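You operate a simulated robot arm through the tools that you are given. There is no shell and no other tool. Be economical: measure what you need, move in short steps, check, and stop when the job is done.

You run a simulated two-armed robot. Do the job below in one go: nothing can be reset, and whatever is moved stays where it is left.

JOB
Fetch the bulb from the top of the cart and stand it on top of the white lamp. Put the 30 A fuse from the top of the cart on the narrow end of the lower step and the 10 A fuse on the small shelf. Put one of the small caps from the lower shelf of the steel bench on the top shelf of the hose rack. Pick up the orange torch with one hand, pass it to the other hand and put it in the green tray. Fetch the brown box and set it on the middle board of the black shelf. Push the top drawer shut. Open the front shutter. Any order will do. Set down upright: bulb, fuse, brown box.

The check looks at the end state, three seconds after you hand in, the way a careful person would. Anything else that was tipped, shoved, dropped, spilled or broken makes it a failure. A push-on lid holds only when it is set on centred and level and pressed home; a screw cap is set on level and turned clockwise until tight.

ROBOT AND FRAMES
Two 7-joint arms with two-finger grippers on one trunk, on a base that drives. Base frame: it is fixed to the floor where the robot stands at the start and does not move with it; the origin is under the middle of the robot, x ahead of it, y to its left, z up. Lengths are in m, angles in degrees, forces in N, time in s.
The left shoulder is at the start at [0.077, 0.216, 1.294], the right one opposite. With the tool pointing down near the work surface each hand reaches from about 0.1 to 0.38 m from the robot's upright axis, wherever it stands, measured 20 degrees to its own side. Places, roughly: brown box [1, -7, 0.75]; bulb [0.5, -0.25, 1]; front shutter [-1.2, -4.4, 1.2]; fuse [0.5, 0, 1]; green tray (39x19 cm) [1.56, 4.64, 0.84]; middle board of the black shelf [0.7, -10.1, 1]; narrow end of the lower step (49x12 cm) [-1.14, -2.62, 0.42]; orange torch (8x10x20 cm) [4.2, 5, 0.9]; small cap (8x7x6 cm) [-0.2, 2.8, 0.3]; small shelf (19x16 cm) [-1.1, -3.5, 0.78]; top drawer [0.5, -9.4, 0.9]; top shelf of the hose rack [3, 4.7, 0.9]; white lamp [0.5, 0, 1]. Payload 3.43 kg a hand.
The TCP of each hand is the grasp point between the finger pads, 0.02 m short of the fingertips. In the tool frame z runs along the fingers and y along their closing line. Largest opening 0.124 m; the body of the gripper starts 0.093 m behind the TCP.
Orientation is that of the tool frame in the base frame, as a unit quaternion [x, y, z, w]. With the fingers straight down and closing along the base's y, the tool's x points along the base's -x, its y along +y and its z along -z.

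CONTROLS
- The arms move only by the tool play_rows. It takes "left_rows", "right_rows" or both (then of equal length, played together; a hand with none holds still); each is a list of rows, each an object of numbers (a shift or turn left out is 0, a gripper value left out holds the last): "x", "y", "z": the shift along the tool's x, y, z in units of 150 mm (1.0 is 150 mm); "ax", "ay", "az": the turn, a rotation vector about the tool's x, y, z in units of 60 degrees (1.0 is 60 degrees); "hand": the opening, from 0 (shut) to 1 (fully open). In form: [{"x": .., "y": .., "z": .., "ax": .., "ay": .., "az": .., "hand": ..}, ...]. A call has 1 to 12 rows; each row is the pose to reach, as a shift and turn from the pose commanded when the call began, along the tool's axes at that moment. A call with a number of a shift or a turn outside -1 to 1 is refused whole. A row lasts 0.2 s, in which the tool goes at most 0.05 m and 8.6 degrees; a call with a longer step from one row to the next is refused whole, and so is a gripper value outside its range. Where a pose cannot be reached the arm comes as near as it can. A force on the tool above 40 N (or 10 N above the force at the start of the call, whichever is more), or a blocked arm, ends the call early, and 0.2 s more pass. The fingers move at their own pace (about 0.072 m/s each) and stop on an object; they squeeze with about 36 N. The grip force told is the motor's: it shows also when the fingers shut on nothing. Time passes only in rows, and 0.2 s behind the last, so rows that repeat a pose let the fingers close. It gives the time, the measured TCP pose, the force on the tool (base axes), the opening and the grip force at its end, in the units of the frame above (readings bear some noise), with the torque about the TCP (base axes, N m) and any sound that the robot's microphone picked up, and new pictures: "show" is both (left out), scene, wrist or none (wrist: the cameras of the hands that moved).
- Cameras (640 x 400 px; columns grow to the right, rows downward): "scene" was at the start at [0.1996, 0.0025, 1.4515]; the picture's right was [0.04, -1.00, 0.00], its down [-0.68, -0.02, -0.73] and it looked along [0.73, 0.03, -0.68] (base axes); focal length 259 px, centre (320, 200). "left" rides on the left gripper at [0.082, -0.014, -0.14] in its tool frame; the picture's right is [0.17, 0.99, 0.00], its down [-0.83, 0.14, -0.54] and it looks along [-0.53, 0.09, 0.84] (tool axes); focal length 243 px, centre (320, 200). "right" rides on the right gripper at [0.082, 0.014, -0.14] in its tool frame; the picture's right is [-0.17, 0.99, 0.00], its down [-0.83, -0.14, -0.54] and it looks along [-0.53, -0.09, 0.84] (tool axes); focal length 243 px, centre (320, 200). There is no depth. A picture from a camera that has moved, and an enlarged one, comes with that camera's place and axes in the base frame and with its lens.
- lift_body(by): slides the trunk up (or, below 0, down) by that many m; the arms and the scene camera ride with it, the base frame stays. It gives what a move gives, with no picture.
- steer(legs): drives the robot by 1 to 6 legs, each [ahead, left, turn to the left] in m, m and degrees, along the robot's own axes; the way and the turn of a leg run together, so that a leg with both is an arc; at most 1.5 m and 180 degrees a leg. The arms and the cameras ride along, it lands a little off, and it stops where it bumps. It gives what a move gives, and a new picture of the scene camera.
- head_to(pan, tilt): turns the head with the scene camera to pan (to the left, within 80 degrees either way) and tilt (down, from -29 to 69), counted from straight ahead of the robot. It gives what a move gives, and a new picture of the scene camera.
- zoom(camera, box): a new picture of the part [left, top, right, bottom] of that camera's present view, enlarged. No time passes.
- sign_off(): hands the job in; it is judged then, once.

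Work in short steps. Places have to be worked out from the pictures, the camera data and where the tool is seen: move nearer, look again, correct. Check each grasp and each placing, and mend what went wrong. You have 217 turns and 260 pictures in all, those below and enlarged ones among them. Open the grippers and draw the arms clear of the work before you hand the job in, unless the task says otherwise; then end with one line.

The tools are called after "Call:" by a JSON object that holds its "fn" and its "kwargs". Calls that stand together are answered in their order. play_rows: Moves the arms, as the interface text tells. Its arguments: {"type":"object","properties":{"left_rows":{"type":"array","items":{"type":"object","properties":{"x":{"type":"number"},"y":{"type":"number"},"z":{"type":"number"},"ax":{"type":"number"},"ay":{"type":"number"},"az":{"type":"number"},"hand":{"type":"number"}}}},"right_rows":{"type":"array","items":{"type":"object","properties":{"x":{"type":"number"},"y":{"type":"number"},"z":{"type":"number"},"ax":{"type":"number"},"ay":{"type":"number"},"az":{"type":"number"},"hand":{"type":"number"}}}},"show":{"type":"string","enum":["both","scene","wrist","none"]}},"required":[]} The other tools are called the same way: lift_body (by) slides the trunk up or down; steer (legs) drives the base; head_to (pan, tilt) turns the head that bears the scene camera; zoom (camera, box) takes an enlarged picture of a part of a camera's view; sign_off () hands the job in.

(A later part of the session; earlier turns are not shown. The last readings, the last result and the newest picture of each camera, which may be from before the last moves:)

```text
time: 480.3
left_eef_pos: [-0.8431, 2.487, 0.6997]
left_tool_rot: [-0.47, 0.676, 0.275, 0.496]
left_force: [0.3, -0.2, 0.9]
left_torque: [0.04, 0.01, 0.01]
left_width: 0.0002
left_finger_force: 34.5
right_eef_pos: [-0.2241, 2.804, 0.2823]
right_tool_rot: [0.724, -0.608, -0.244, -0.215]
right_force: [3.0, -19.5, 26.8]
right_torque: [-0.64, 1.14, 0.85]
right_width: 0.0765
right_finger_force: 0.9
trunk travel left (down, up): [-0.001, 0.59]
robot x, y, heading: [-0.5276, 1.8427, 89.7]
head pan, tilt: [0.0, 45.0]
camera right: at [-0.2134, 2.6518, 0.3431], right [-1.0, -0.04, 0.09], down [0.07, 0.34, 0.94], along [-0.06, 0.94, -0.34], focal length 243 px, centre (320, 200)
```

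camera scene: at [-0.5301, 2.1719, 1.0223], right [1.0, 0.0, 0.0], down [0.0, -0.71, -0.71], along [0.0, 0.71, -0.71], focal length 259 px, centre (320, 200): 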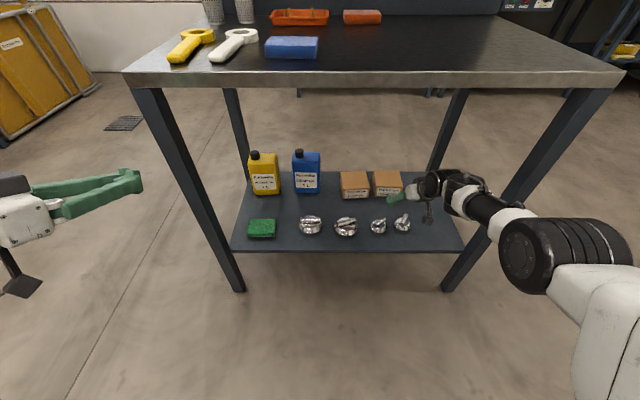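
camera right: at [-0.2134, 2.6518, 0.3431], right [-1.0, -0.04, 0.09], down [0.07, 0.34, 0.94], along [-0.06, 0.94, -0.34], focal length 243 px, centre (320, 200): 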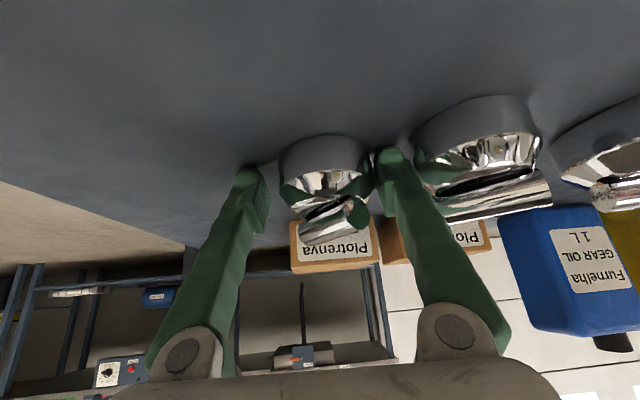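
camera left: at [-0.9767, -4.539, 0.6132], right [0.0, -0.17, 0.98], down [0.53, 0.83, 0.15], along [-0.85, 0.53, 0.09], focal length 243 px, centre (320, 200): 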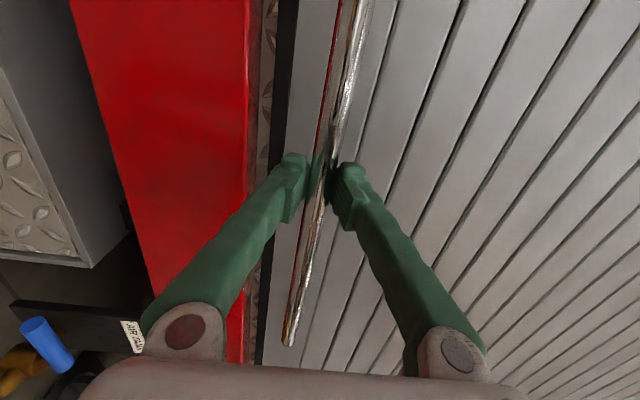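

The fingertips rest on the shelf with the cap between the pads. I ease up a little and close.

Call:
{"fn": "play_rows", "kwargs": {"right_rows": [{"x": -0.015, "z": -0.02}, {"x": -0.015, "z": -0.02, "hand": 0.3}, {"x": -0.015, "z": -0.02, "hand": 0.2}, {"x": -0.015, "z": -0.02, "hand": 0.2}, {"x": -0.015, "z": -0.02, "hand": 0.2}], "show": "wrist"}}

```text
time: 481.5
left_eef_pos: [-0.8432, 2.4875, 0.6992]
left_tool_rot: [-0.47, 0.677, 0.274, 0.496]
left_force: [0.6, 0.7, 0.2]
left_torque: [0.0, 0.0, 0.01]
left_width: 0.0001
left_finger_force: 34.7
right_eef_pos: [-0.2263, 2.8032, 0.284]
right_tool_rot: [0.725, -0.608, -0.242, -0.213]
right_force: [-5.9, 2.3, 17.0]
right_torque: [0.17, 0.51, -0.04]
right_width: 0.0583
right_finger_force: 35.6
trunk travel left (down, up): [-0.001, 0.59]
robot x, y, heading: [-0.5272, 1.8477, 90.6]
head pan, tilt: [0.0, 45.0]
camera right: at [-0.2147, 2.6519, 0.3441], right [-1.0, -0.04, 0.09], down [0.07, 0.34, 0.94], along [-0.06, 0.94, -0.34], focal length 243 px, centre (320, 200)
```

right: 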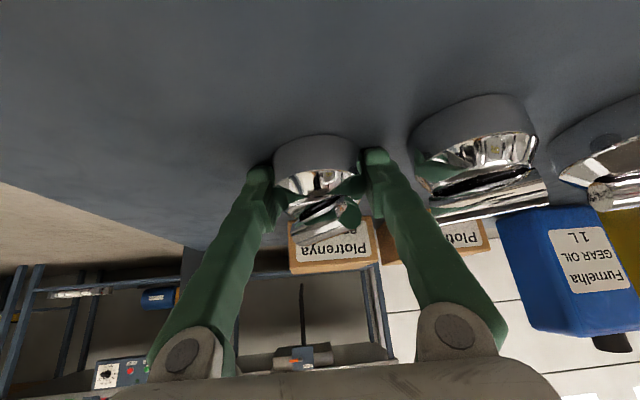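

Cap gripped (5.8 cm). I lift it 10 cm and back the robot out.

Call:
{"fn": "play_rows", "kwargs": {"right_rows": [{"x": -0.1, "z": -0.13}, {"x": -0.2, "z": -0.26}, {"x": -0.3, "z": -0.4}, {"x": -0.405, "z": -0.53}], "show": "none"}}

Call:
{"fn": "steer", "kwargs": {"legs": [[-0.5, 0, 0]]}}

Call:
{"fn": "zoom", "kwargs": {"camera": "right", "box": [0, 0, 640, 400]}}

```text
time: 482.5
left_eef_pos: [-0.8433, 2.4886, 0.6983]
left_tool_rot: [-0.47, 0.677, 0.275, 0.496]
left_force: [0.2, 0.4, 0.5]
left_torque: [0.01, -0.03, -0.01]
left_width: 0.0002
left_finger_force: 34.7
right_eef_pos: [-0.2266, 2.8015, 0.3799]
right_tool_rot: [0.726, -0.609, -0.241, -0.21]
right_force: [0.1, 0.2, -2.6]
right_torque: [0.02, 0.03, 0.0]
right_width: 0.0584
right_finger_force: 36.1
trunk travel left (down, up): [-0.001, 0.59]
robot x, y, heading: [-0.5274, 1.8419, 90.0]
head pan, tilt: [0.0, 45.0]
```

```text
time: 486.0
left_eef_pos: [-0.842, 1.996, 0.6968]
left_tool_rot: [-0.471, 0.677, 0.274, 0.495]
left_force: [-0.7, 0.1, 0.7]
left_torque: [0.02, 0.0, 0.0]
left_width: 0.0
left_finger_force: 34.9
right_eef_pos: [-0.2271, 2.3086, 0.3799]
right_tool_rot: [0.725, -0.609, -0.241, -0.211]
right_force: [0.2, -0.1, -2.0]
right_torque: [-0.01, 0.01, 0.02]
right_width: 0.0581
right_finger_force: 36.0
trunk travel left (down, up): [-0.001, 0.59]
robot x, y, heading: [-0.5248, 1.3529, 90.2]
head pan, tilt: [0.0, 45.0]
camera scene: at [-0.5293, 1.6858, 0.987], right [1.0, 0.0, 0.0], down [0.0, -0.71, -0.71], along [0.0, 0.71, -0.71], focal length 259 px, centre (320, 200)
```

scene: 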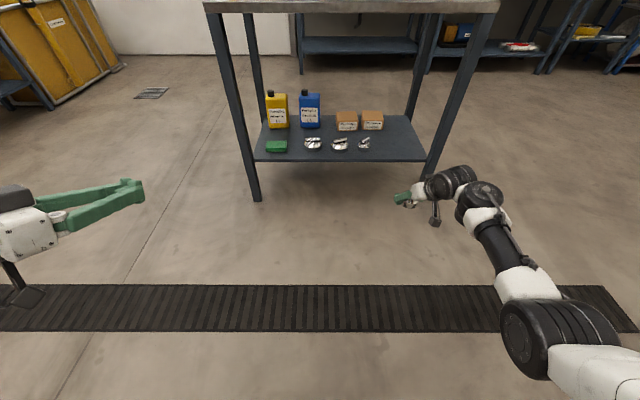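

```text
1.00 times, centred on (320, 200) of right (not enlarged: the box is as wide or as high as the picture)
camera zoom: at [-0.2149, 2.1578, 0.4404], right [-1.0, -0.04, 0.09], down [0.07, 0.35, 0.93], along [-0.07, 0.94, -0.35], focal length 243 px, centre (320, 200)
```

zoom: 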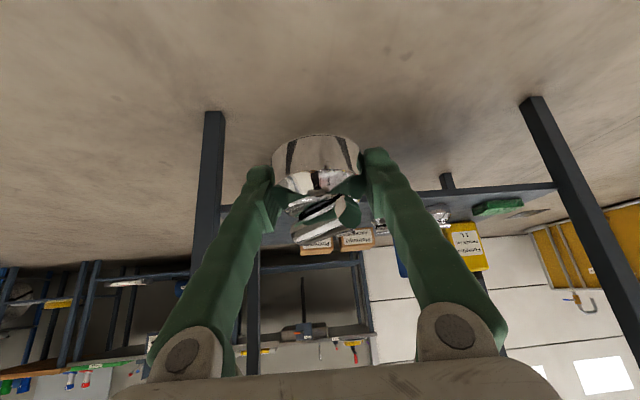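

The cap is held and the others are undisturbed. I raise the trunk and drive around the wall corner toward the back benches.

Call:
{"fn": "lift_body", "kwargs": {"by": 0.4}}

Call:
{"fn": "steer", "kwargs": {"legs": [[0, -0.95, 0], [0.5, 0, 0], [0.45, -0.65, 0]]}}

Call:
{"fn": "head_to", "kwargs": {"pan": -25, "tilt": 25}}

```text
time: 489.8
left_eef_pos: [-0.8419, 1.9961, 1.0973]
left_tool_rot: [-0.471, 0.677, 0.274, 0.495]
left_force: [-0.2, 0.6, -0.4]
left_torque: [0.01, -0.02, 0.0]
left_width: 0.0
left_finger_force: 34.6
right_eef_pos: [-0.2257, 2.3342, 0.9211]
right_tool_rot: [0.706, -0.586, -0.291, -0.27]
right_force: [0.1, -0.8, -1.2]
right_torque: [0.0, -0.05, 0.01]
right_width: 0.058
right_finger_force: 35.9
trunk travel left (down, up): [-0.401, 0.19]
robot x, y, heading: [-0.5296, 1.3517, 90.1]
head pan, tilt: [0.0, 45.0]
```

```text
time: 514.8
left_eef_pos: [0.7539, 2.9513, 1.0965]
left_tool_rot: [-0.476, 0.673, 0.278, 0.492]
left_force: [0.7, 0.1, 0.1]
left_torque: [-0.04, -0.01, -0.01]
left_width: 0.0001
left_finger_force: 34.8
right_eef_pos: [1.3643, 3.2997, 0.9215]
right_tool_rot: [0.709, -0.582, -0.294, -0.27]
right_force: [1.2, -0.6, -2.5]
right_torque: [0.01, 0.01, -0.01]
right_width: 0.0569
right_finger_force: 36.0
trunk travel left (down, up): [-0.401, 0.19]
robot x, y, heading: [1.0762, 2.3116, 91.2]
head pan, tilt: [0.0, 45.0]
camera scene: at [1.0727, 2.5255, 1.3968], right [1.0, 0.02, 0.0], down [0.01, -0.71, -0.71], along [-0.01, 0.71, -0.71], focal length 259 px, centre (320, 200)
```

scene: 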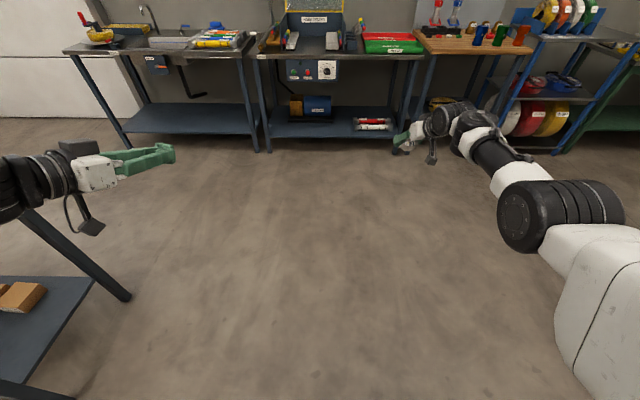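

```text
time: 515.7
left_eef_pos: [0.7535, 2.9511, 1.0974]
left_tool_rot: [-0.475, 0.674, 0.277, 0.493]
left_force: [-0.6, 0.1, 0.1]
left_torque: [-0.02, 0.0, 0.01]
left_width: 0.0
left_finger_force: 34.4
right_eef_pos: [1.366, 3.2985, 0.9222]
right_tool_rot: [0.709, -0.581, -0.294, -0.27]
right_force: [0.2, -0.9, -1.5]
right_torque: [0.01, 0.01, -0.05]
right_width: 0.0571
right_finger_force: 36.0
trunk travel left (down, up): [-0.401, 0.19]
robot x, y, heading: [1.0771, 2.3088, 91.2]
head pan, tilt: [-25.0, 25.0]
camera scene: at [1.1115, 2.5284, 1.4274], right [0.91, -0.41, 0.0], down [-0.17, -0.39, -0.91], along [0.37, 0.83, -0.42], focal length 259 px, centre (320, 200)
```

scene: 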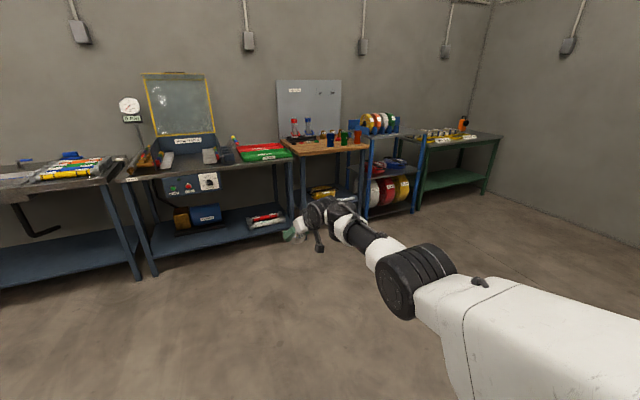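

The blue hose rack is at the right (x≈3), the green bench with the orange torch farther right, and the green tray on the bench near x≈1.6. I drive toward the hose rack, keeping distance.

Call:
{"fn": "steer", "kwargs": {"legs": [[0.6, -0.9, -1.2], [0, -0.8, 0]]}}

Call:
{"fn": "head_to", "kwargs": {"pan": -10, "tilt": 30}}

```text
time: 538.5
left_eef_pos: [2.4595, 3.5564, 1.0976]
left_tool_rot: [-0.466, 0.68, 0.271, 0.497]
left_force: [-0.4, -0.7, -0.2]
left_torque: [0.0, 0.02, 0.0]
left_width: 0.0001
left_finger_force: 34.2
right_eef_pos: [3.0782, 3.8889, 0.9209]
right_tool_rot: [0.701, -0.591, -0.291, -0.274]
right_force: [0.5, 0.3, -1.9]
right_torque: [-0.03, 0.01, -0.01]
right_width: 0.0567
right_finger_force: 36.0
trunk travel left (down, up): [-0.401, 0.19]
robot x, y, heading: [2.7642, 2.9053, 89.3]
head pan, tilt: [-25.0, 25.0]
camera scene: at [2.806, 3.1245, 1.4274], right [0.9, -0.43, 0.0], down [-0.18, -0.38, -0.91], along [0.39, 0.82, -0.42], focal length 259 px, centre (320, 200)
```

scene: 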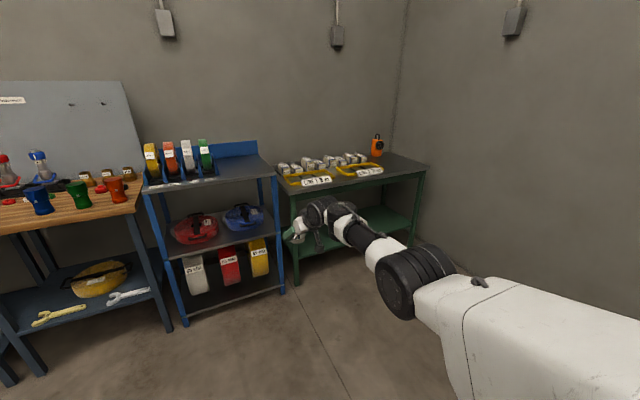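

```text
time: 539.3
left_eef_pos: [2.4602, 3.5573, 1.0982]
left_tool_rot: [-0.466, 0.68, 0.271, 0.497]
left_force: [0.8, -0.1, 1.0]
left_torque: [0.0, 0.01, 0.01]
left_width: 0.0
left_finger_force: 34.0
right_eef_pos: [3.0792, 3.8872, 0.923]
right_tool_rot: [0.702, -0.591, -0.289, -0.273]
right_force: [-0.3, 0.3, -2.1]
right_torque: [0.02, 0.0, 0.0]
right_width: 0.0565
right_finger_force: 36.2
trunk travel left (down, up): [-0.401, 0.19]
robot x, y, heading: [2.7702, 2.9087, 89.4]
head pan, tilt: [-10.0, 30.0]
camera scene: at [2.7829, 3.1303, 1.4195], right [0.98, -0.18, 0.0], down [-0.09, -0.49, -0.87], along [0.16, 0.85, -0.5], focal length 259 px, centre (320, 200)
```

scene: 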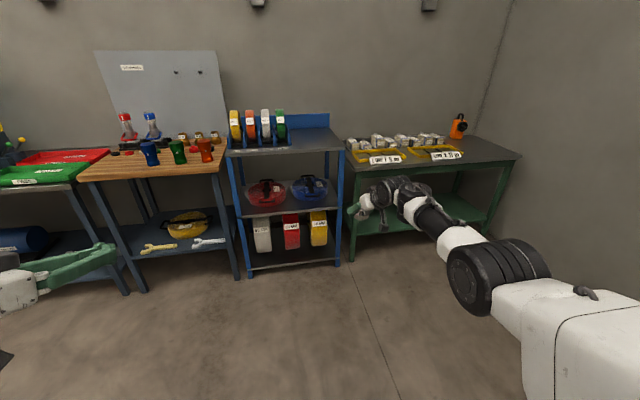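

The rack's top shelf has free room at about (3.03, 4.70). I restore the tool's pitch to the grasp pitch and raise the hand, then drive in.

Call:
{"fn": "play_rows", "kwargs": {"right_rows": [{"x": -0.13, "z": -0.12, "ay": 0.08, "ax": -0.015}, {"x": -0.26, "z": -0.24, "ay": 0.156, "ax": -0.031}, {"x": -0.39, "z": -0.365, "ay": 0.156, "ax": -0.031}], "show": "none"}}

Call:
{"fn": "steer", "kwargs": {"legs": [[0.6, 0.04, 0]]}}

```text
time: 540.1
left_eef_pos: [2.4583, 3.556, 1.0977]
left_tool_rot: [-0.467, 0.68, 0.271, 0.497]
left_force: [-0.3, -0.7, -0.4]
left_torque: [0.01, 0.01, 0.0]
left_width: 0.0
left_finger_force: 34.4
right_eef_pos: [3.0767, 3.8774, 0.9903]
right_tool_rot: [0.728, -0.606, -0.241, -0.211]
right_force: [-1.3, 0.8, -1.8]
right_torque: [0.02, -0.03, -0.02]
right_width: 0.0567
right_finger_force: 36.1
right hand out of reach, approached as far as the arm can: row 2, 3
trunk travel left (down, up): [-0.401, 0.19]
robot x, y, heading: [2.7673, 2.9097, 89.4]
head pan, tilt: [-10.0, 30.0]
```

```text
time: 544.2
left_eef_pos: [2.4279, 4.1542, 1.0982]
left_tool_rot: [-0.466, 0.68, 0.271, 0.497]
left_force: [0.0, 0.7, -0.1]
left_torque: [-0.01, -0.03, -0.01]
left_width: 0.0
left_finger_force: 34.3
right_eef_pos: [3.0475, 4.474, 0.9919]
right_tool_rot: [0.726, -0.608, -0.241, -0.212]
right_force: [1.6, 0.3, -1.3]
right_torque: [0.01, 0.02, -0.03]
right_width: 0.0562
right_finger_force: 36.6
trunk travel left (down, up): [-0.401, 0.19]
robot x, y, heading: [2.7345, 3.5092, 89.2]
head pan, tilt: [-10.0, 30.0]
camera scene: at [2.7507, 3.7273, 1.4195], right [0.98, -0.19, 0.0], down [-0.09, -0.49, -0.87], along [0.16, 0.85, -0.5], focal length 259 px, centre (320, 200)
```

scene: 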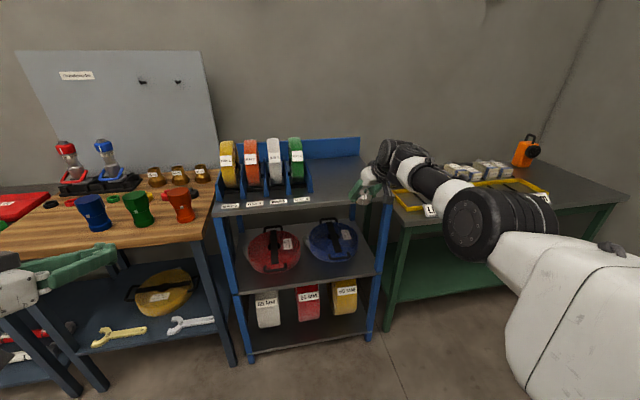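

Call:
{"fn": "steer", "kwargs": {"legs": [[0.25, 0, 0]]}}

Call:
{"fn": "zoom", "kwargs": {"camera": "right", "box": [0, 0, 640, 400]}}

```text
time: 546.3
left_eef_pos: [2.4345, 4.4047, 1.0981]
left_tool_rot: [-0.464, 0.682, 0.269, 0.498]
left_force: [-1.2, -0.2, -0.6]
left_torque: [0.06, 0.01, 0.01]
left_width: 0.0
left_finger_force: 34.1
right_eef_pos: [3.0536, 4.723, 0.9913]
right_tool_rot: [0.726, -0.608, -0.24, -0.213]
right_force: [0.7, -1.2, -2.2]
right_torque: [-0.02, 0.0, -0.02]
right_width: 0.0563
right_finger_force: 36.3
trunk travel left (down, up): [-0.401, 0.19]
robot x, y, heading: [2.7365, 3.7562, 89.1]
head pan, tilt: [-10.0, 30.0]
camera scene: at [2.7549, 3.9766, 1.4195], right [0.98, -0.19, 0.0], down [-0.09, -0.49, -0.87], along [0.16, 0.85, -0.5], focal length 259 px, centre (320, 200)
```

scene: 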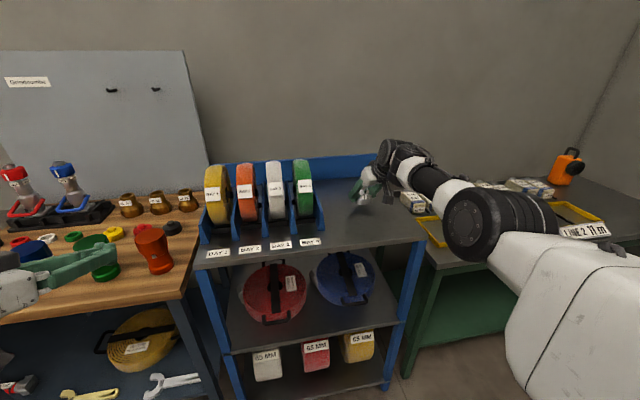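

```text
1.00 times, centred on (320, 200) of right (not enlarged: the box is as wide or as high as the picture)
camera zoom: at [3.0638, 4.5725, 1.0517], right [-1.0, -0.04, 0.09], down [0.07, 0.35, 0.94], along [-0.06, 0.94, -0.34], focal length 243 px, centre (320, 200)
```

zoom: 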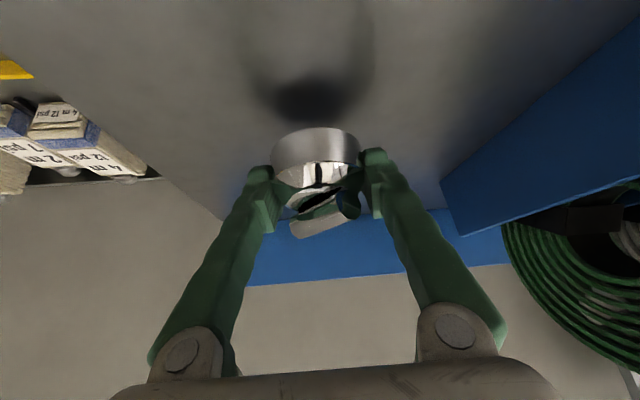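

I shift 3 cm right, away from the spool holder, and lower to just above the shelf.

Call:
{"fn": "play_rows", "kwargs": {"right_rows": [{"x": 0.028, "y": -0.197, "z": -0.018}, {"x": 0.15, "y": -0.197, "z": 0.141}, {"x": 0.23, "y": -0.197, "z": 0.247}, {"x": 0.251, "y": -0.197, "z": 0.2735}], "show": "wrist"}}

```text
time: 547.2
left_eef_pos: [2.4347, 4.4038, 1.0973]
left_tool_rot: [-0.464, 0.681, 0.27, 0.498]
left_force: [-0.5, 0.0, -0.1]
left_torque: [0.02, -0.05, 0.01]
left_width: 0.0
left_finger_force: 33.8
right_eef_pos: [3.0858, 4.7216, 0.9653]
right_tool_rot: [0.721, -0.606, -0.25, -0.226]
right_force: [-1.1, -6.5, 15.5]
right_torque: [-0.69, -0.15, -0.08]
right_width: 0.0574
right_finger_force: 36.1
right hand out of reach, approached as far as the arm can: row 1, 2, 3, 4
trunk travel left (down, up): [-0.401, 0.19]
robot x, y, heading: [2.737, 3.7577, 89.1]
head pan, tilt: [-10.0, 30.0]
stopped in row 4 (right hand): the force on the tool passed its limit at 42 N (the readings are from after the stop); the commanded pose is now the measured one
camera right: at [3.0964, 4.5687, 1.022], right [-1.0, -0.04, 0.08], down [0.07, 0.32, 0.95], along [-0.06, 0.95, -0.31], focal length 243 px, centre (320, 200)
```

right: 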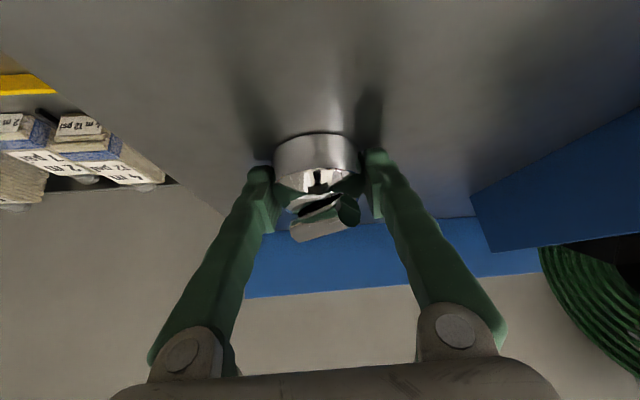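

Contact at TCP z 0.965. I ease up slightly, open and withdraw along the fingers.

Call:
{"fn": "play_rows", "kwargs": {"right_rows": [{"z": -0.02}, {"z": -0.02, "hand": 0.55}, {"z": -0.02, "hand": 0.65}, {"z": -0.02, "hand": 0.7}, {"z": -0.25, "hand": 0.7}, {"z": -0.5}, {"z": -0.75}], "show": "both"}}

```text
time: 548.8
left_eef_pos: [2.433, 4.4044, 1.0983]
left_tool_rot: [-0.465, 0.681, 0.269, 0.497]
left_force: [-0.3, -0.4, -0.3]
left_torque: [0.01, 0.0, -0.03]
left_width: 0.0001
left_finger_force: 34.3
right_eef_pos: [3.0961, 4.6494, 1.048]
right_tool_rot: [0.722, -0.606, -0.248, -0.223]
right_force: [0.1, 0.7, -0.6]
right_torque: [0.0, 0.02, 0.01]
right_width: 0.0869
right_finger_force: 0.2
trunk travel left (down, up): [-0.401, 0.19]
robot x, y, heading: [2.7346, 3.7566, 89.0]
head pan, tilt: [-10.0, 30.0]
camera scene: at [2.7548, 3.9762, 1.4196], right [0.98, -0.19, 0.0], down [-0.09, -0.49, -0.87], along [0.16, 0.85, -0.5], focal length 259 px, centre (320, 200)
camera right: at [3.1059, 4.4968, 1.1047], right [-1.0, -0.04, 0.08], down [0.07, 0.32, 0.94], along [-0.06, 0.95, -0.32], focal length 243 px, centre (320, 200)
```

scene: 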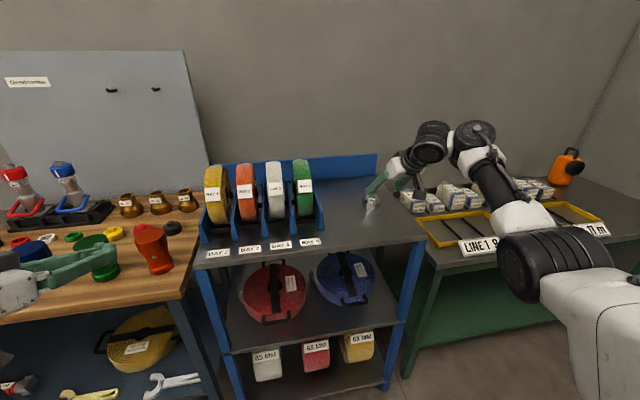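
right: 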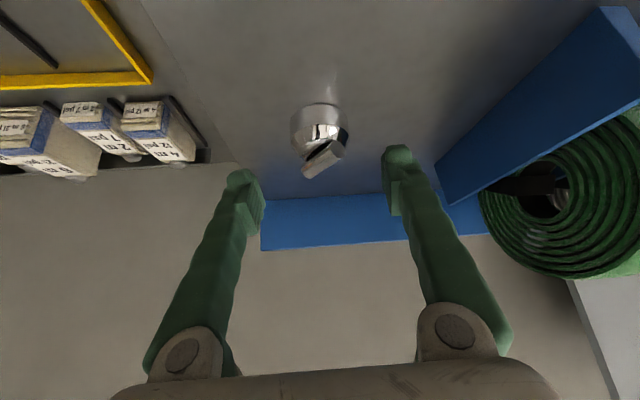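

The cap stands on the rack's top shelf. Now I look at the torch on the green bench.

Call:
{"fn": "zoom", "kwargs": {"camera": "scene", "box": [480, 130, 640, 250]}}

```text
3.33 times, centred on (560, 190) of scene
camera zoom: at [2.7548, 3.9762, 1.4196], right [0.98, -0.19, 0.0], down [-0.09, -0.49, -0.87], along [0.16, 0.85, -0.5], focal length 863 px, centre (-480, 233)
```

zoom: 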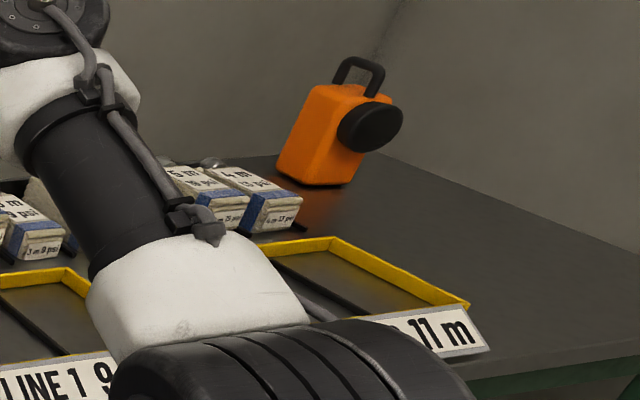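

I back away from the rack, go right in front of the green bench, and turn the right tool vertical with its closing line along y (across the torch body).

Call:
{"fn": "steer", "kwargs": {"legs": [[-0.5, 0, 1], [0, -1.05, 0]]}}

Call:
{"fn": "play_rows", "kwargs": {"right_rows": [{"z": -0.1, "ax": -0.04, "ay": 0.045, "az": -0.11}, {"z": -0.2, "ax": -0.08, "ay": 0.09, "az": -0.22}, {"z": -0.3, "ax": -0.12, "ay": 0.135, "az": -0.33}, {"z": -0.4, "ax": -0.16, "ay": 0.18, "az": -0.44}, {"z": -0.5, "ax": -0.2, "ay": 0.225, "az": -0.55}, {"z": -0.5, "ax": -0.24, "ay": 0.27, "az": -0.66}, {"z": -0.5, "ax": -0.282, "ay": 0.314, "az": -0.767}], "show": "none"}}

Call:
{"fn": "play_rows", "kwargs": {"right_rows": [{"ax": -0.04, "ay": 0.045, "az": -0.11}, {"ax": -0.08, "ay": 0.09, "az": -0.22}, {"ax": -0.12, "ay": 0.135, "az": -0.33}, {"ax": -0.16, "ay": 0.18, "az": -0.44}, {"ax": -0.188, "ay": 0.209, "az": -0.512}], "show": "scene"}}

```text
time: 566.3
left_eef_pos: [3.4752, 3.9012, 1.0977]
left_tool_rot: [-0.47, 0.677, 0.274, 0.496]
left_force: [-0.1, -0.2, 0.5]
left_torque: [0.01, -0.05, -0.02]
left_width: 0.0
left_finger_force: 35.0
right_eef_pos: [4.1339, 4.1571, 1.0481]
right_tool_rot: [0.726, -0.602, -0.25, -0.222]
right_force: [0.9, 0.2, -0.6]
right_torque: [0.0, -0.04, 0.02]
right_width: 0.0867
right_finger_force: 0.0
trunk travel left (down, up): [-0.401, 0.19]
robot x, y, heading: [3.7874, 3.2571, 89.8]
head pan, tilt: [-10.0, 30.0]
camera scene: at [3.8023, 3.4776, 1.4195], right [0.98, -0.18, 0.0], down [-0.09, -0.49, -0.87], along [0.15, 0.85, -0.5], focal length 259 px, centre (320, 200)
```

scene: 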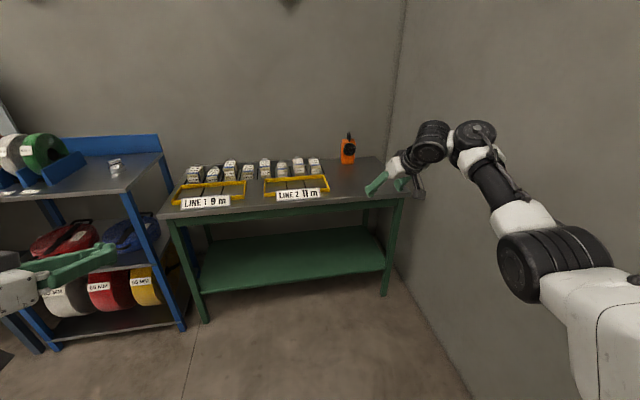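

```text
time: 567.9
left_eef_pos: [3.4752, 3.9014, 1.0975]
left_tool_rot: [-0.469, 0.678, 0.273, 0.496]
left_force: [-0.4, -0.6, -0.5]
left_torque: [-0.01, 0.0, -0.01]
left_width: 0.0002
left_finger_force: 34.0
right_eef_pos: [4.1403, 4.1096, 1.1066]
right_tool_rot: [0.955, -0.258, -0.108, -0.095]
right_force: [-0.5, -0.6, 0.5]
right_torque: [-0.01, -0.01, 0.02]
right_width: 0.0869
right_finger_force: 0.0
trunk travel left (down, up): [-0.401, 0.19]
robot x, y, heading: [3.789, 3.2558, 89.8]
head pan, tilt: [-10.0, 30.0]
```

```text
time: 569.1
left_eef_pos: [3.473, 3.8997, 1.0978]
left_tool_rot: [-0.47, 0.677, 0.273, 0.497]
left_force: [0.5, 1.0, 0.9]
left_torque: [0.02, -0.05, -0.07]
left_width: 0.0
left_finger_force: 34.6
right_eef_pos: [4.1177, 4.0711, 1.1119]
right_tool_rot: [1.0, 0.006, 0.001, 0.002]
right_force: [-0.1, -0.8, -0.6]
right_torque: [0.02, 0.03, 0.03]
right_width: 0.0868
right_finger_force: 0.0
right hand out of reach, approached as far as the arm can: row 2, 3, 4, 5
trunk travel left (down, up): [-0.401, 0.19]
robot x, y, heading: [3.7881, 3.2558, 90.0]
head pan, tilt: [-10.0, 30.0]
camera scene: at [3.798, 3.4766, 1.4197], right [0.98, -0.18, 0.0], down [-0.09, -0.49, -0.87], along [0.15, 0.85, -0.5], focal length 259 px, centre (320, 200)
```

scene: 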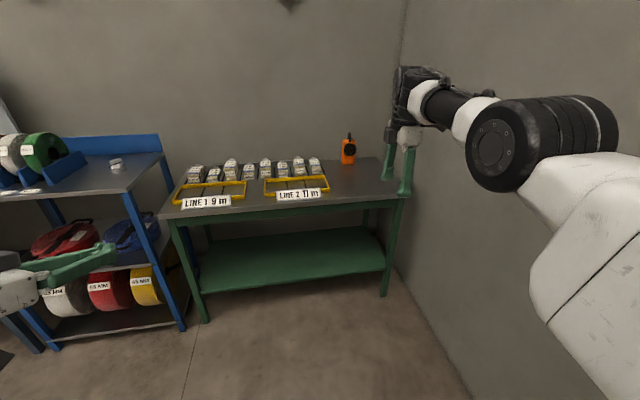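

Call:
{"fn": "zoom", "kwargs": {"camera": "scene", "box": [310, 115, 390, 185]}}

```text
5.71 times, centred on (350, 150) of scene
camera zoom: at [3.798, 3.4766, 1.4197], right [0.98, -0.18, 0.0], down [-0.09, -0.49, -0.87], along [0.15, 0.85, -0.5], focal length 1480 px, centre (149, 486)
```

zoom: 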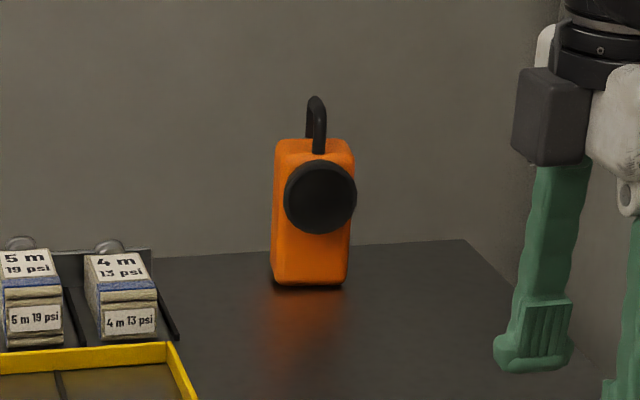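

The torch's lens faces me, so closing along x across its 8 cm width is right after all, with the tool pitched forward ~30°. I rotate back to that orientation.

Call:
{"fn": "play_rows", "kwargs": {"right_rows": [{"ax": 0.034, "ay": -0.034, "az": 0.126}, {"ax": 0.067, "ay": -0.067, "az": 0.251}, {"ax": 0.1, "ay": -0.1, "az": 0.376}, {"ax": 0.134, "ay": -0.134, "az": 0.502}, {"ax": 0.168, "ay": -0.168, "az": 0.627}, {"ax": 0.201, "ay": -0.201, "az": 0.752}, {"ax": 0.235, "ay": -0.235, "az": 0.878}], "show": "none"}}

Call:
{"fn": "play_rows", "kwargs": {"right_rows": [{"ax": 0.032, "ay": -0.032, "az": 0.117, "hand": 1}, {"ax": 0.063, "ay": -0.063, "az": 0.234}, {"ax": 0.095, "ay": -0.095, "az": 0.351}, {"ax": 0.126, "ay": -0.126, "az": 0.468}, {"ax": 0.157, "ay": -0.157, "az": 0.585}], "show": "none"}}

Call:
{"fn": "steer", "kwargs": {"legs": [[0.6, 0, 0]]}}

```text
time: 570.7
left_eef_pos: [3.4753, 3.9015, 1.096]
left_tool_rot: [-0.47, 0.678, 0.273, 0.495]
left_force: [-0.2, 0.2, 0.3]
left_torque: [0.01, 0.0, -0.02]
left_width: 0.0
left_finger_force: 34.6
right_eef_pos: [4.1165, 4.0853, 1.1126]
right_tool_rot: [0.884, -0.437, -0.119, -0.117]
right_force: [-0.3, 0.4, 0.2]
right_torque: [-0.05, -0.01, -0.01]
right_width: 0.0866
right_finger_force: 0.0
right hand out of reach, approached as far as the arm can: row 7
trunk travel left (down, up): [-0.401, 0.19]
robot x, y, heading: [3.7898, 3.258, 89.9]
head pan, tilt: [-10.0, 30.0]
```

```text
time: 571.9
left_eef_pos: [3.4757, 3.9011, 1.0982]
left_tool_rot: [-0.47, 0.677, 0.273, 0.496]
left_force: [-0.7, 0.7, -0.7]
left_torque: [-0.03, 0.03, 0.02]
left_width: 0.0001
left_finger_force: 34.6
right_eef_pos: [4.1162, 4.0852, 1.112]
right_tool_rot: [0.686, -0.68, -0.184, -0.182]
right_force: [0.4, 0.4, -0.7]
right_torque: [0.0, -0.01, -0.02]
right_width: 0.1238
right_finger_force: 0.1
trunk travel left (down, up): [-0.401, 0.19]
robot x, y, heading: [3.7875, 3.26, 89.5]
head pan, tilt: [-10.0, 30.0]
```

```text
time: 575.9
left_eef_pos: [3.4851, 4.4956, 1.0997]
left_tool_rot: [-0.466, 0.68, 0.271, 0.497]
left_force: [0.1, 0.7, -0.5]
left_torque: [0.0, -0.05, 0.0]
left_width: 0.0
left_finger_force: 34.2
right_eef_pos: [4.1278, 4.674, 1.1122]
right_tool_rot: [0.685, -0.681, -0.184, -0.182]
right_force: [-0.2, -0.2, -0.6]
right_torque: [0.0, -0.03, 0.02]
right_width: 0.124
right_finger_force: 0.1
trunk travel left (down, up): [-0.401, 0.19]
robot x, y, heading: [3.7908, 3.8486, 89.6]
head pan, tilt: [-10.0, 30.0]
camera scene: at [3.8084, 4.0687, 1.4195], right [0.98, -0.18, 0.0], down [-0.09, -0.49, -0.87], along [0.16, 0.85, -0.5], focal length 259 px, centre (320, 200)
```

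scene: 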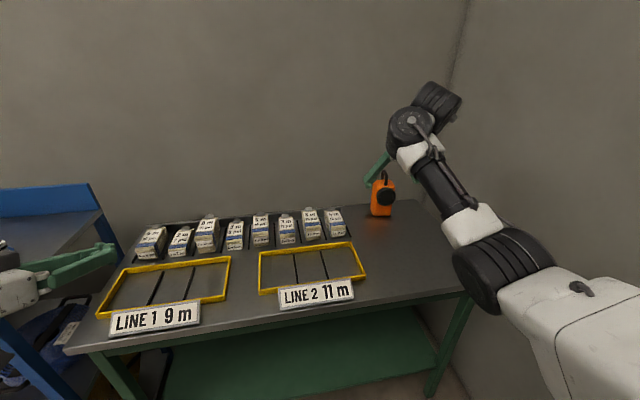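

Torch confirmed at (4.24, 4.95), base z≈0.80. I drive 0.2 m closer and move the right hand over it.

Call:
{"fn": "steer", "kwargs": {"legs": [[0.2, 0, 0]]}}

Call:
{"fn": "play_rows", "kwargs": {"right_rows": [{"y": -0.25}, {"y": -0.5}, {"y": -0.72, "x": -0.05, "z": 0.03}], "show": "both"}}

```text
time: 577.8
left_eef_pos: [3.4879, 4.6937, 1.0974]
left_tool_rot: [-0.465, 0.68, 0.271, 0.498]
left_force: [0.3, 0.7, -1.5]
left_torque: [-0.01, 0.03, -0.03]
left_width: 0.0
left_finger_force: 34.1
right_eef_pos: [4.1309, 4.8719, 1.1117]
right_tool_rot: [0.685, -0.681, -0.183, -0.182]
right_force: [-0.8, -0.1, -1.2]
right_torque: [0.01, -0.01, -0.02]
right_width: 0.124
right_finger_force: 0.1
trunk travel left (down, up): [-0.401, 0.19]
robot x, y, heading: [3.7941, 4.0489, 89.4]
head pan, tilt: [-10.0, 30.0]
camera scene: at [3.8107, 4.2674, 1.4196], right [0.98, -0.19, 0.0], down [-0.09, -0.49, -0.87], along [0.16, 0.85, -0.5], focal length 259 px, centre (320, 200)
```

scene: 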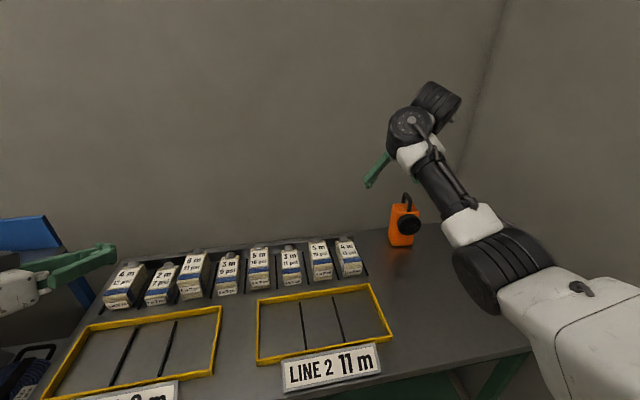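

```text
time: 578.6
left_eef_pos: [3.4884, 4.6954, 1.0971]
left_tool_rot: [-0.466, 0.681, 0.27, 0.497]
left_force: [-0.2, -0.7, 0.8]
left_torque: [-0.02, -0.01, 0.0]
left_width: 0.0
left_finger_force: 34.5
right_eef_pos: [4.2396, 4.8823, 1.1115]
right_tool_rot: [0.684, -0.682, -0.182, -0.182]
right_force: [0.5, -0.7, -0.8]
right_torque: [0.01, 0.01, -0.02]
right_width: 0.1239
right_finger_force: 0.1
trunk travel left (down, up): [-0.401, 0.19]
robot x, y, heading: [3.7949, 4.0466, 89.4]
head pan, tilt: [-10.0, 30.0]
camera scene: at [3.8112, 4.2682, 1.4194], right [0.98, -0.18, 0.0], down [-0.09, -0.49, -0.87], along [0.16, 0.85, -0.5], focal length 259 px, centre (320, 200)
camera right: at [4.2266, 4.7412, 1.1916], right [-0.99, 0.14, 0.08], down [0.14, 0.45, 0.88], along [0.09, 0.88, -0.46], focal length 243 px, centre (320, 200)
```

scene: 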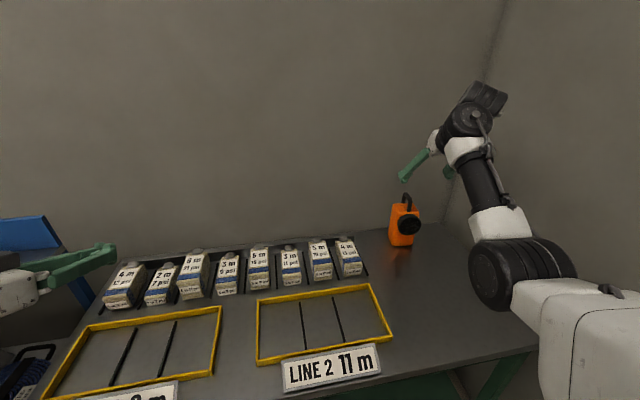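
right: 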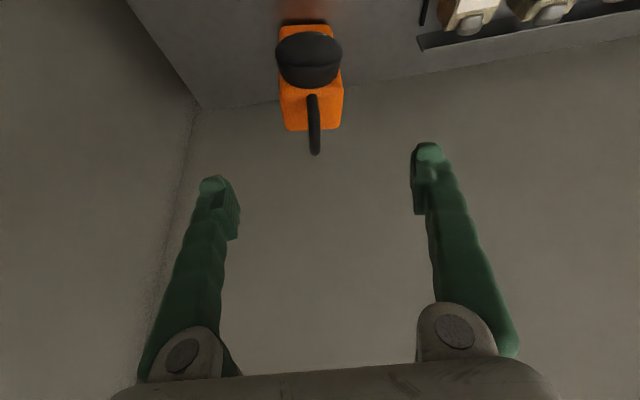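

The torch is right below; I align and go down along the finger direction.

Call:
{"fn": "play_rows", "kwargs": {"right_rows": [{"x": 0.1, "y": -0.05, "z": 0.1}, {"x": 0.2, "y": -0.05, "z": 0.35}, {"x": 0.207, "y": -0.05, "z": 0.65}, {"x": 0.207, "y": -0.05, "z": 0.95}], "show": "both"}}

```text
time: 579.6
left_eef_pos: [3.4885, 4.6954, 1.0971]
left_tool_rot: [-0.466, 0.68, 0.27, 0.497]
left_force: [0.2, 0.1, 0.5]
left_torque: [0.0, 0.02, 0.01]
left_width: 0.0001
left_finger_force: 34.9
right_eef_pos: [4.246, 4.928, 0.9722]
right_tool_rot: [0.684, -0.682, -0.183, -0.183]
right_force: [0.7, 0.0, 0.1]
right_torque: [-0.06, 0.0, -0.02]
right_width: 0.1239
right_finger_force: 0.1
trunk travel left (down, up): [-0.401, 0.19]
robot x, y, heading: [3.7942, 4.0488, 89.4]
head pan, tilt: [-10.0, 30.0]
camera scene: at [3.8113, 4.2688, 1.4194], right [0.98, -0.19, 0.0], down [-0.09, -0.49, -0.87], along [0.16, 0.85, -0.5], focal length 259 px, centre (320, 200)
camera right: at [4.2329, 4.7869, 1.0521], right [-0.99, 0.14, 0.08], down [0.14, 0.45, 0.88], along [0.09, 0.88, -0.46], focal length 243 px, centre (320, 200)
```

scene: 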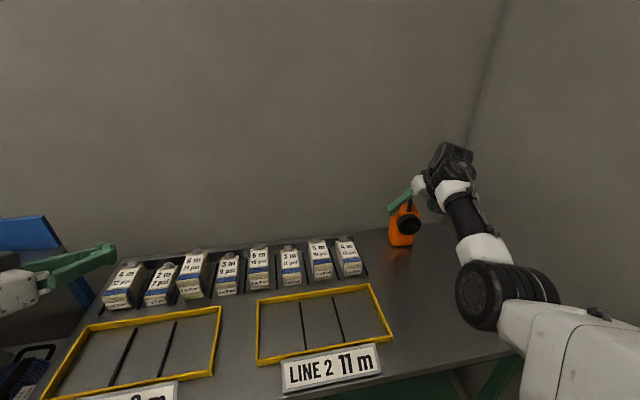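
right: 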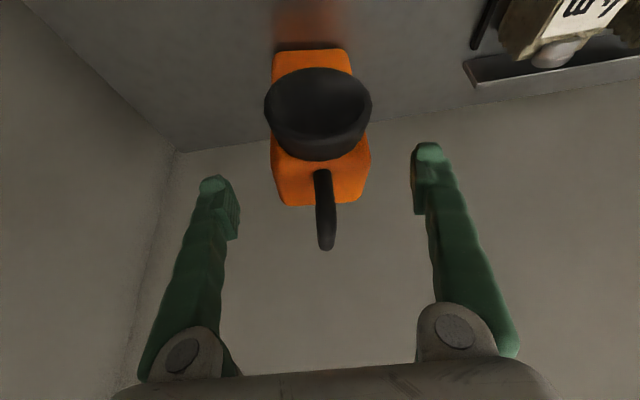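

Call:
{"fn": "play_rows", "kwargs": {"right_rows": [{"z": 0.15}, {"z": 0.32}, {"z": 0.32, "hand": 0.7}, {"z": 0.32, "hand": 0.5}, {"z": 0.32, "hand": 0.4}, {"z": 0.32, "hand": 0.4}, {"z": 0.32, "hand": 0.4}], "show": "wrist"}}

```text
time: 581.2
left_eef_pos: [3.4879, 4.6952, 1.098]
left_tool_rot: [-0.466, 0.68, 0.27, 0.497]
left_force: [-0.2, -0.1, 0.4]
left_torque: [-0.03, 0.01, 0.0]
left_width: 0.0
left_finger_force: 34.3
right_eef_pos: [4.2453, 4.9525, 0.9304]
right_tool_rot: [0.684, -0.682, -0.184, -0.183]
right_force: [0.8, -1.9, 0.3]
right_torque: [-0.07, -0.29, -0.1]
right_width: 0.0845
right_finger_force: 36.2
trunk travel left (down, up): [-0.401, 0.19]
robot x, y, heading: [3.796, 4.0446, 89.6]
head pan, tilt: [-10.0, 30.0]
camera right: at [4.2333, 4.81, 1.0108], right [-0.99, 0.14, 0.08], down [0.14, 0.45, 0.88], along [0.09, 0.88, -0.46], focal length 243 px, centre (320, 200)
```

right: 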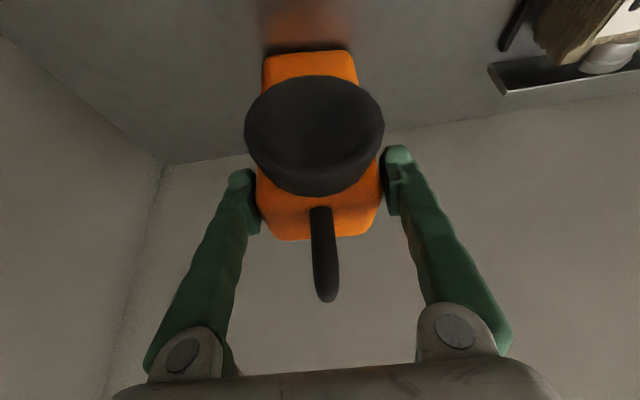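

Gripped at 8.4 cm. I lift it 10 cm and back the robot away from the bench.

Call:
{"fn": "play_rows", "kwargs": {"right_rows": [{"x": -0.08, "z": -0.14}, {"x": -0.17, "z": -0.29}, {"x": -0.25, "z": -0.43}, {"x": -0.333, "z": -0.577}], "show": "none"}}

Call:
{"fn": "steer", "kwargs": {"legs": [[-0.7, 0, 0]]}}

```text
time: 582.2
left_eef_pos: [3.4871, 4.6942, 1.098]
left_tool_rot: [-0.466, 0.68, 0.271, 0.498]
left_force: [0.6, 0.3, 0.4]
left_torque: [0.03, -0.03, -0.05]
left_width: 0.0001
left_finger_force: 34.6
right_eef_pos: [4.2474, 4.9515, 1.0303]
right_tool_rot: [0.684, -0.682, -0.183, -0.182]
right_force: [0.3, -0.5, -7.1]
right_torque: [-0.05, 0.03, 0.03]
right_width: 0.0838
right_finger_force: 35.5
trunk travel left (down, up): [-0.401, 0.19]
robot x, y, heading: [3.7946, 4.0473, 89.1]
head pan, tilt: [-10.0, 30.0]
```

```text
time: 586.9
left_eef_pos: [3.4825, 3.9973, 1.0969]
left_tool_rot: [-0.464, 0.681, 0.269, 0.498]
left_force: [-0.6, 0.4, -1.0]
left_torque: [-0.01, 0.0, -0.04]
left_width: 0.0
left_finger_force: 34.3
right_eef_pos: [4.2405, 4.2505, 1.0308]
right_tool_rot: [-0.683, 0.683, 0.182, 0.183]
right_force: [0.2, 0.0, -5.3]
right_torque: [-0.1, 0.01, 0.0]
right_width: 0.0833
right_finger_force: 36.5
trunk travel left (down, up): [-0.401, 0.19]
robot x, y, heading: [3.7853, 3.3457, 89.1]
head pan, tilt: [-10.0, 30.0]
camera scene: at [3.8025, 3.5701, 1.4193], right [0.98, -0.19, 0.0], down [-0.1, -0.49, -0.87], along [0.16, 0.85, -0.5], focal length 259 px, centre (320, 200)
```

scene: 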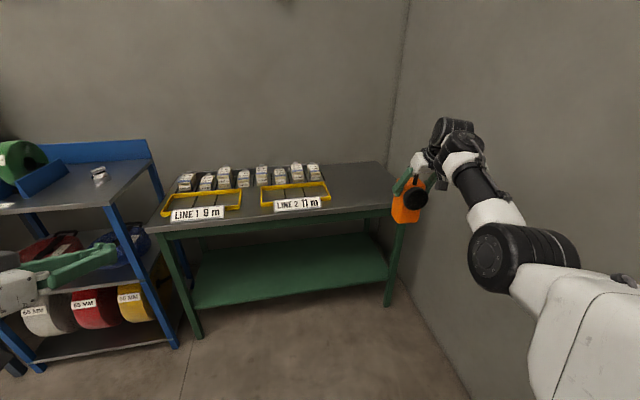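

Torch held. I move left to in front of the tray bench, staying well back.

Call:
{"fn": "steer", "kwargs": {"legs": [[-0.25, 0, 0.9], [0, 1.2, 0], [0, 0.9, 0]]}}

Call:
{"fn": "head_to", "kwargs": {"pan": 0, "tilt": 35}}

```text
time: 616.6
left_eef_pos: [1.3854, 3.783, 1.0969]
left_tool_rot: [-0.465, 0.682, 0.269, 0.497]
left_force: [0.1, 0.0, 0.4]
left_torque: [-0.01, 0.02, -0.01]
left_width: 0.0
left_finger_force: 34.3
right_eef_pos: [2.1436, 4.037, 1.0302]
right_tool_rot: [-0.682, 0.684, 0.182, 0.182]
right_force: [-0.3, -0.5, -6.6]
right_torque: [-0.06, -0.02, 0.01]
right_width: 0.0816
right_finger_force: 36.3
trunk travel left (down, up): [-0.401, 0.19]
robot x, y, heading: [1.6888, 3.1321, 89.1]
head pan, tilt: [-10.0, 30.0]
camera scene: at [1.7063, 3.3553, 1.4193], right [0.98, -0.19, 0.0], down [-0.09, -0.49, -0.87], along [0.16, 0.85, -0.5], focal length 259 px, centre (320, 200)
```

scene: 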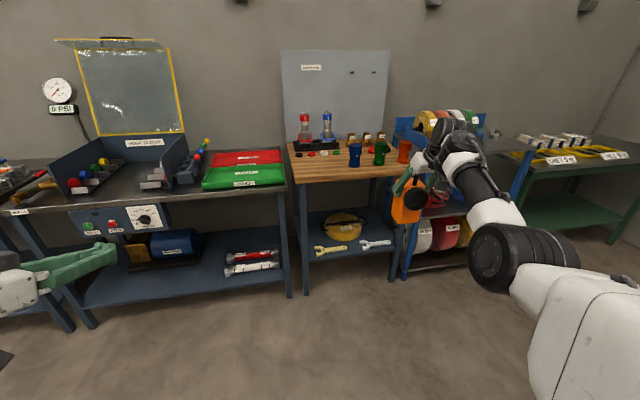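

```text
time: 617.3
left_eef_pos: [1.3858, 3.7839, 1.0979]
left_tool_rot: [-0.465, 0.681, 0.269, 0.497]
left_force: [-0.2, -1.0, -0.2]
left_torque: [0.0, -0.01, 0.0]
left_width: 0.0
left_finger_force: 33.8
right_eef_pos: [2.1441, 4.0358, 1.0304]
right_tool_rot: [-0.683, 0.684, 0.181, 0.182]
right_force: [0.4, -0.2, -5.4]
right_torque: [-0.06, 0.0, 0.01]
right_width: 0.0815
right_finger_force: 35.9
trunk travel left (down, up): [-0.401, 0.19]
robot x, y, heading: [1.6868, 3.1361, 89.1]
head pan, tilt: [0.0, 35.0]
camera scene: at [1.6906, 3.3546, 1.4116], right [1.0, -0.02, 0.0], down [-0.01, -0.57, -0.82], along [0.01, 0.82, -0.57], focal length 259 px, centre (320, 200)
```

scene: 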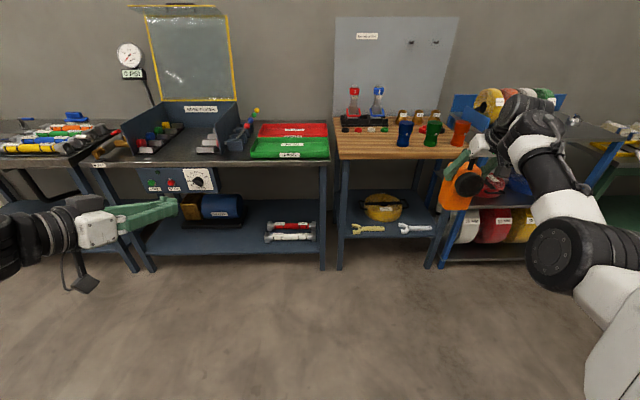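

Now the hand-over. I bring the torch (right hand) toward the middle in front of the robot, raising it some.

Call:
{"fn": "play_rows", "kwargs": {"right_rows": [{"x": 0.06, "y": 0.23, "z": -0.11}, {"x": 0.12, "y": 0.46, "z": -0.22}, {"x": 0.18, "y": 0.7, "z": -0.34}, {"x": 0.25, "y": 0.92, "z": -0.45}], "show": "none"}}

Call:
{"fn": "play_rows", "kwargs": {"right_rows": [{"x": 0.06, "y": 0.23, "z": -0.11}, {"x": 0.12, "y": 0.46, "z": -0.22}, {"x": 0.18, "y": 0.7, "z": -0.34}, {"x": 0.25, "y": 0.92, "z": -0.45}], "show": "scene"}}

```text
time: 618.3
left_eef_pos: [1.3844, 3.7825, 1.0982]
left_tool_rot: [-0.465, 0.681, 0.27, 0.498]
left_force: [0.1, -0.2, 0.0]
left_torque: [-0.02, 0.0, -0.06]
left_width: 0.0
left_finger_force: 34.4
right_eef_pos: [2.0036, 3.968, 1.0689]
right_tool_rot: [-0.683, 0.683, 0.182, 0.182]
right_force: [0.5, -1.1, -5.9]
right_torque: [-0.04, 0.01, 0.0]
right_width: 0.0815
right_finger_force: 36.0
trunk travel left (down, up): [-0.401, 0.19]
robot x, y, heading: [1.6884, 3.1319, 89.1]
head pan, tilt: [0.0, 35.0]
```

```text
time: 619.3
left_eef_pos: [1.3833, 3.7822, 1.0976]
left_tool_rot: [-0.464, 0.681, 0.269, 0.498]
left_force: [-0.4, 0.1, -1.1]
left_torque: [0.01, -0.05, -0.05]
left_width: 0.0
left_finger_force: 34.6
right_eef_pos: [1.8663, 3.9042, 1.1121]
right_tool_rot: [0.684, -0.683, -0.182, -0.183]
right_force: [0.3, -0.5, -6.3]
right_torque: [-0.07, -0.02, -0.02]
right_width: 0.0818
right_finger_force: 35.9
trunk travel left (down, up): [-0.401, 0.19]
robot x, y, heading: [1.6847, 3.1335, 89.0]
head pan, tilt: [0.0, 35.0]
camera scene: at [1.6888, 3.3537, 1.4117], right [1.0, -0.02, 0.0], down [-0.01, -0.57, -0.82], along [0.01, 0.82, -0.57], focal length 259 px, centre (320, 200)
```

scene: 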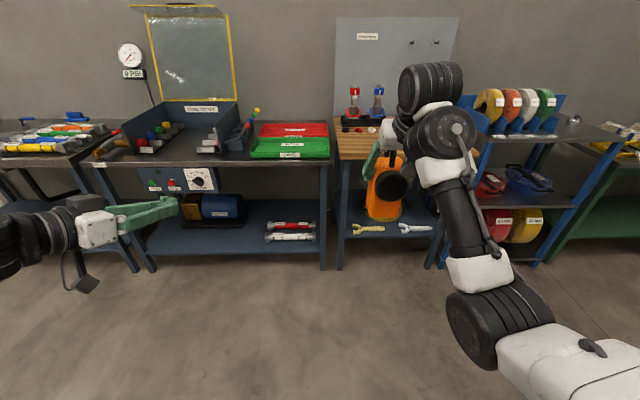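

I move the torch further to the middle and, with the left hand, open and turn it to point straight forward and level.

Call:
{"fn": "play_rows", "kwargs": {"right_rows": [{"y": 0.16}, {"y": 0.32}, {"y": 0.48}, {"y": 0.64}, {"y": 0.8}], "left_rows": [{"ax": -0.1, "ay": -0.07, "hand": 1}, {"ax": -0.2, "ay": -0.14}, {"ax": -0.3, "ay": -0.21}, {"ax": -0.4, "ay": -0.28}, {"ax": -0.455, "ay": -0.35}], "show": "none"}}

```text
time: 620.5
left_eef_pos: [1.3849, 3.7839, 1.0984]
left_tool_rot: [0.513, -0.497, -0.501, -0.489]
left_force: [0.1, 0.7, 0.2]
left_torque: [-0.04, 0.02, 0.03]
left_width: 0.1239
left_finger_force: 0.0
right_eef_pos: [1.7486, 3.9054, 1.1085]
right_tool_rot: [-0.682, 0.684, 0.182, 0.183]
right_force: [0.4, -0.1, -6.5]
right_torque: [-0.07, 0.01, 0.03]
right_width: 0.0817
right_finger_force: 36.1
trunk travel left (down, up): [-0.401, 0.19]
robot x, y, heading: [1.6889, 3.1339, 89.3]
head pan, tilt: [0.0, 35.0]
```

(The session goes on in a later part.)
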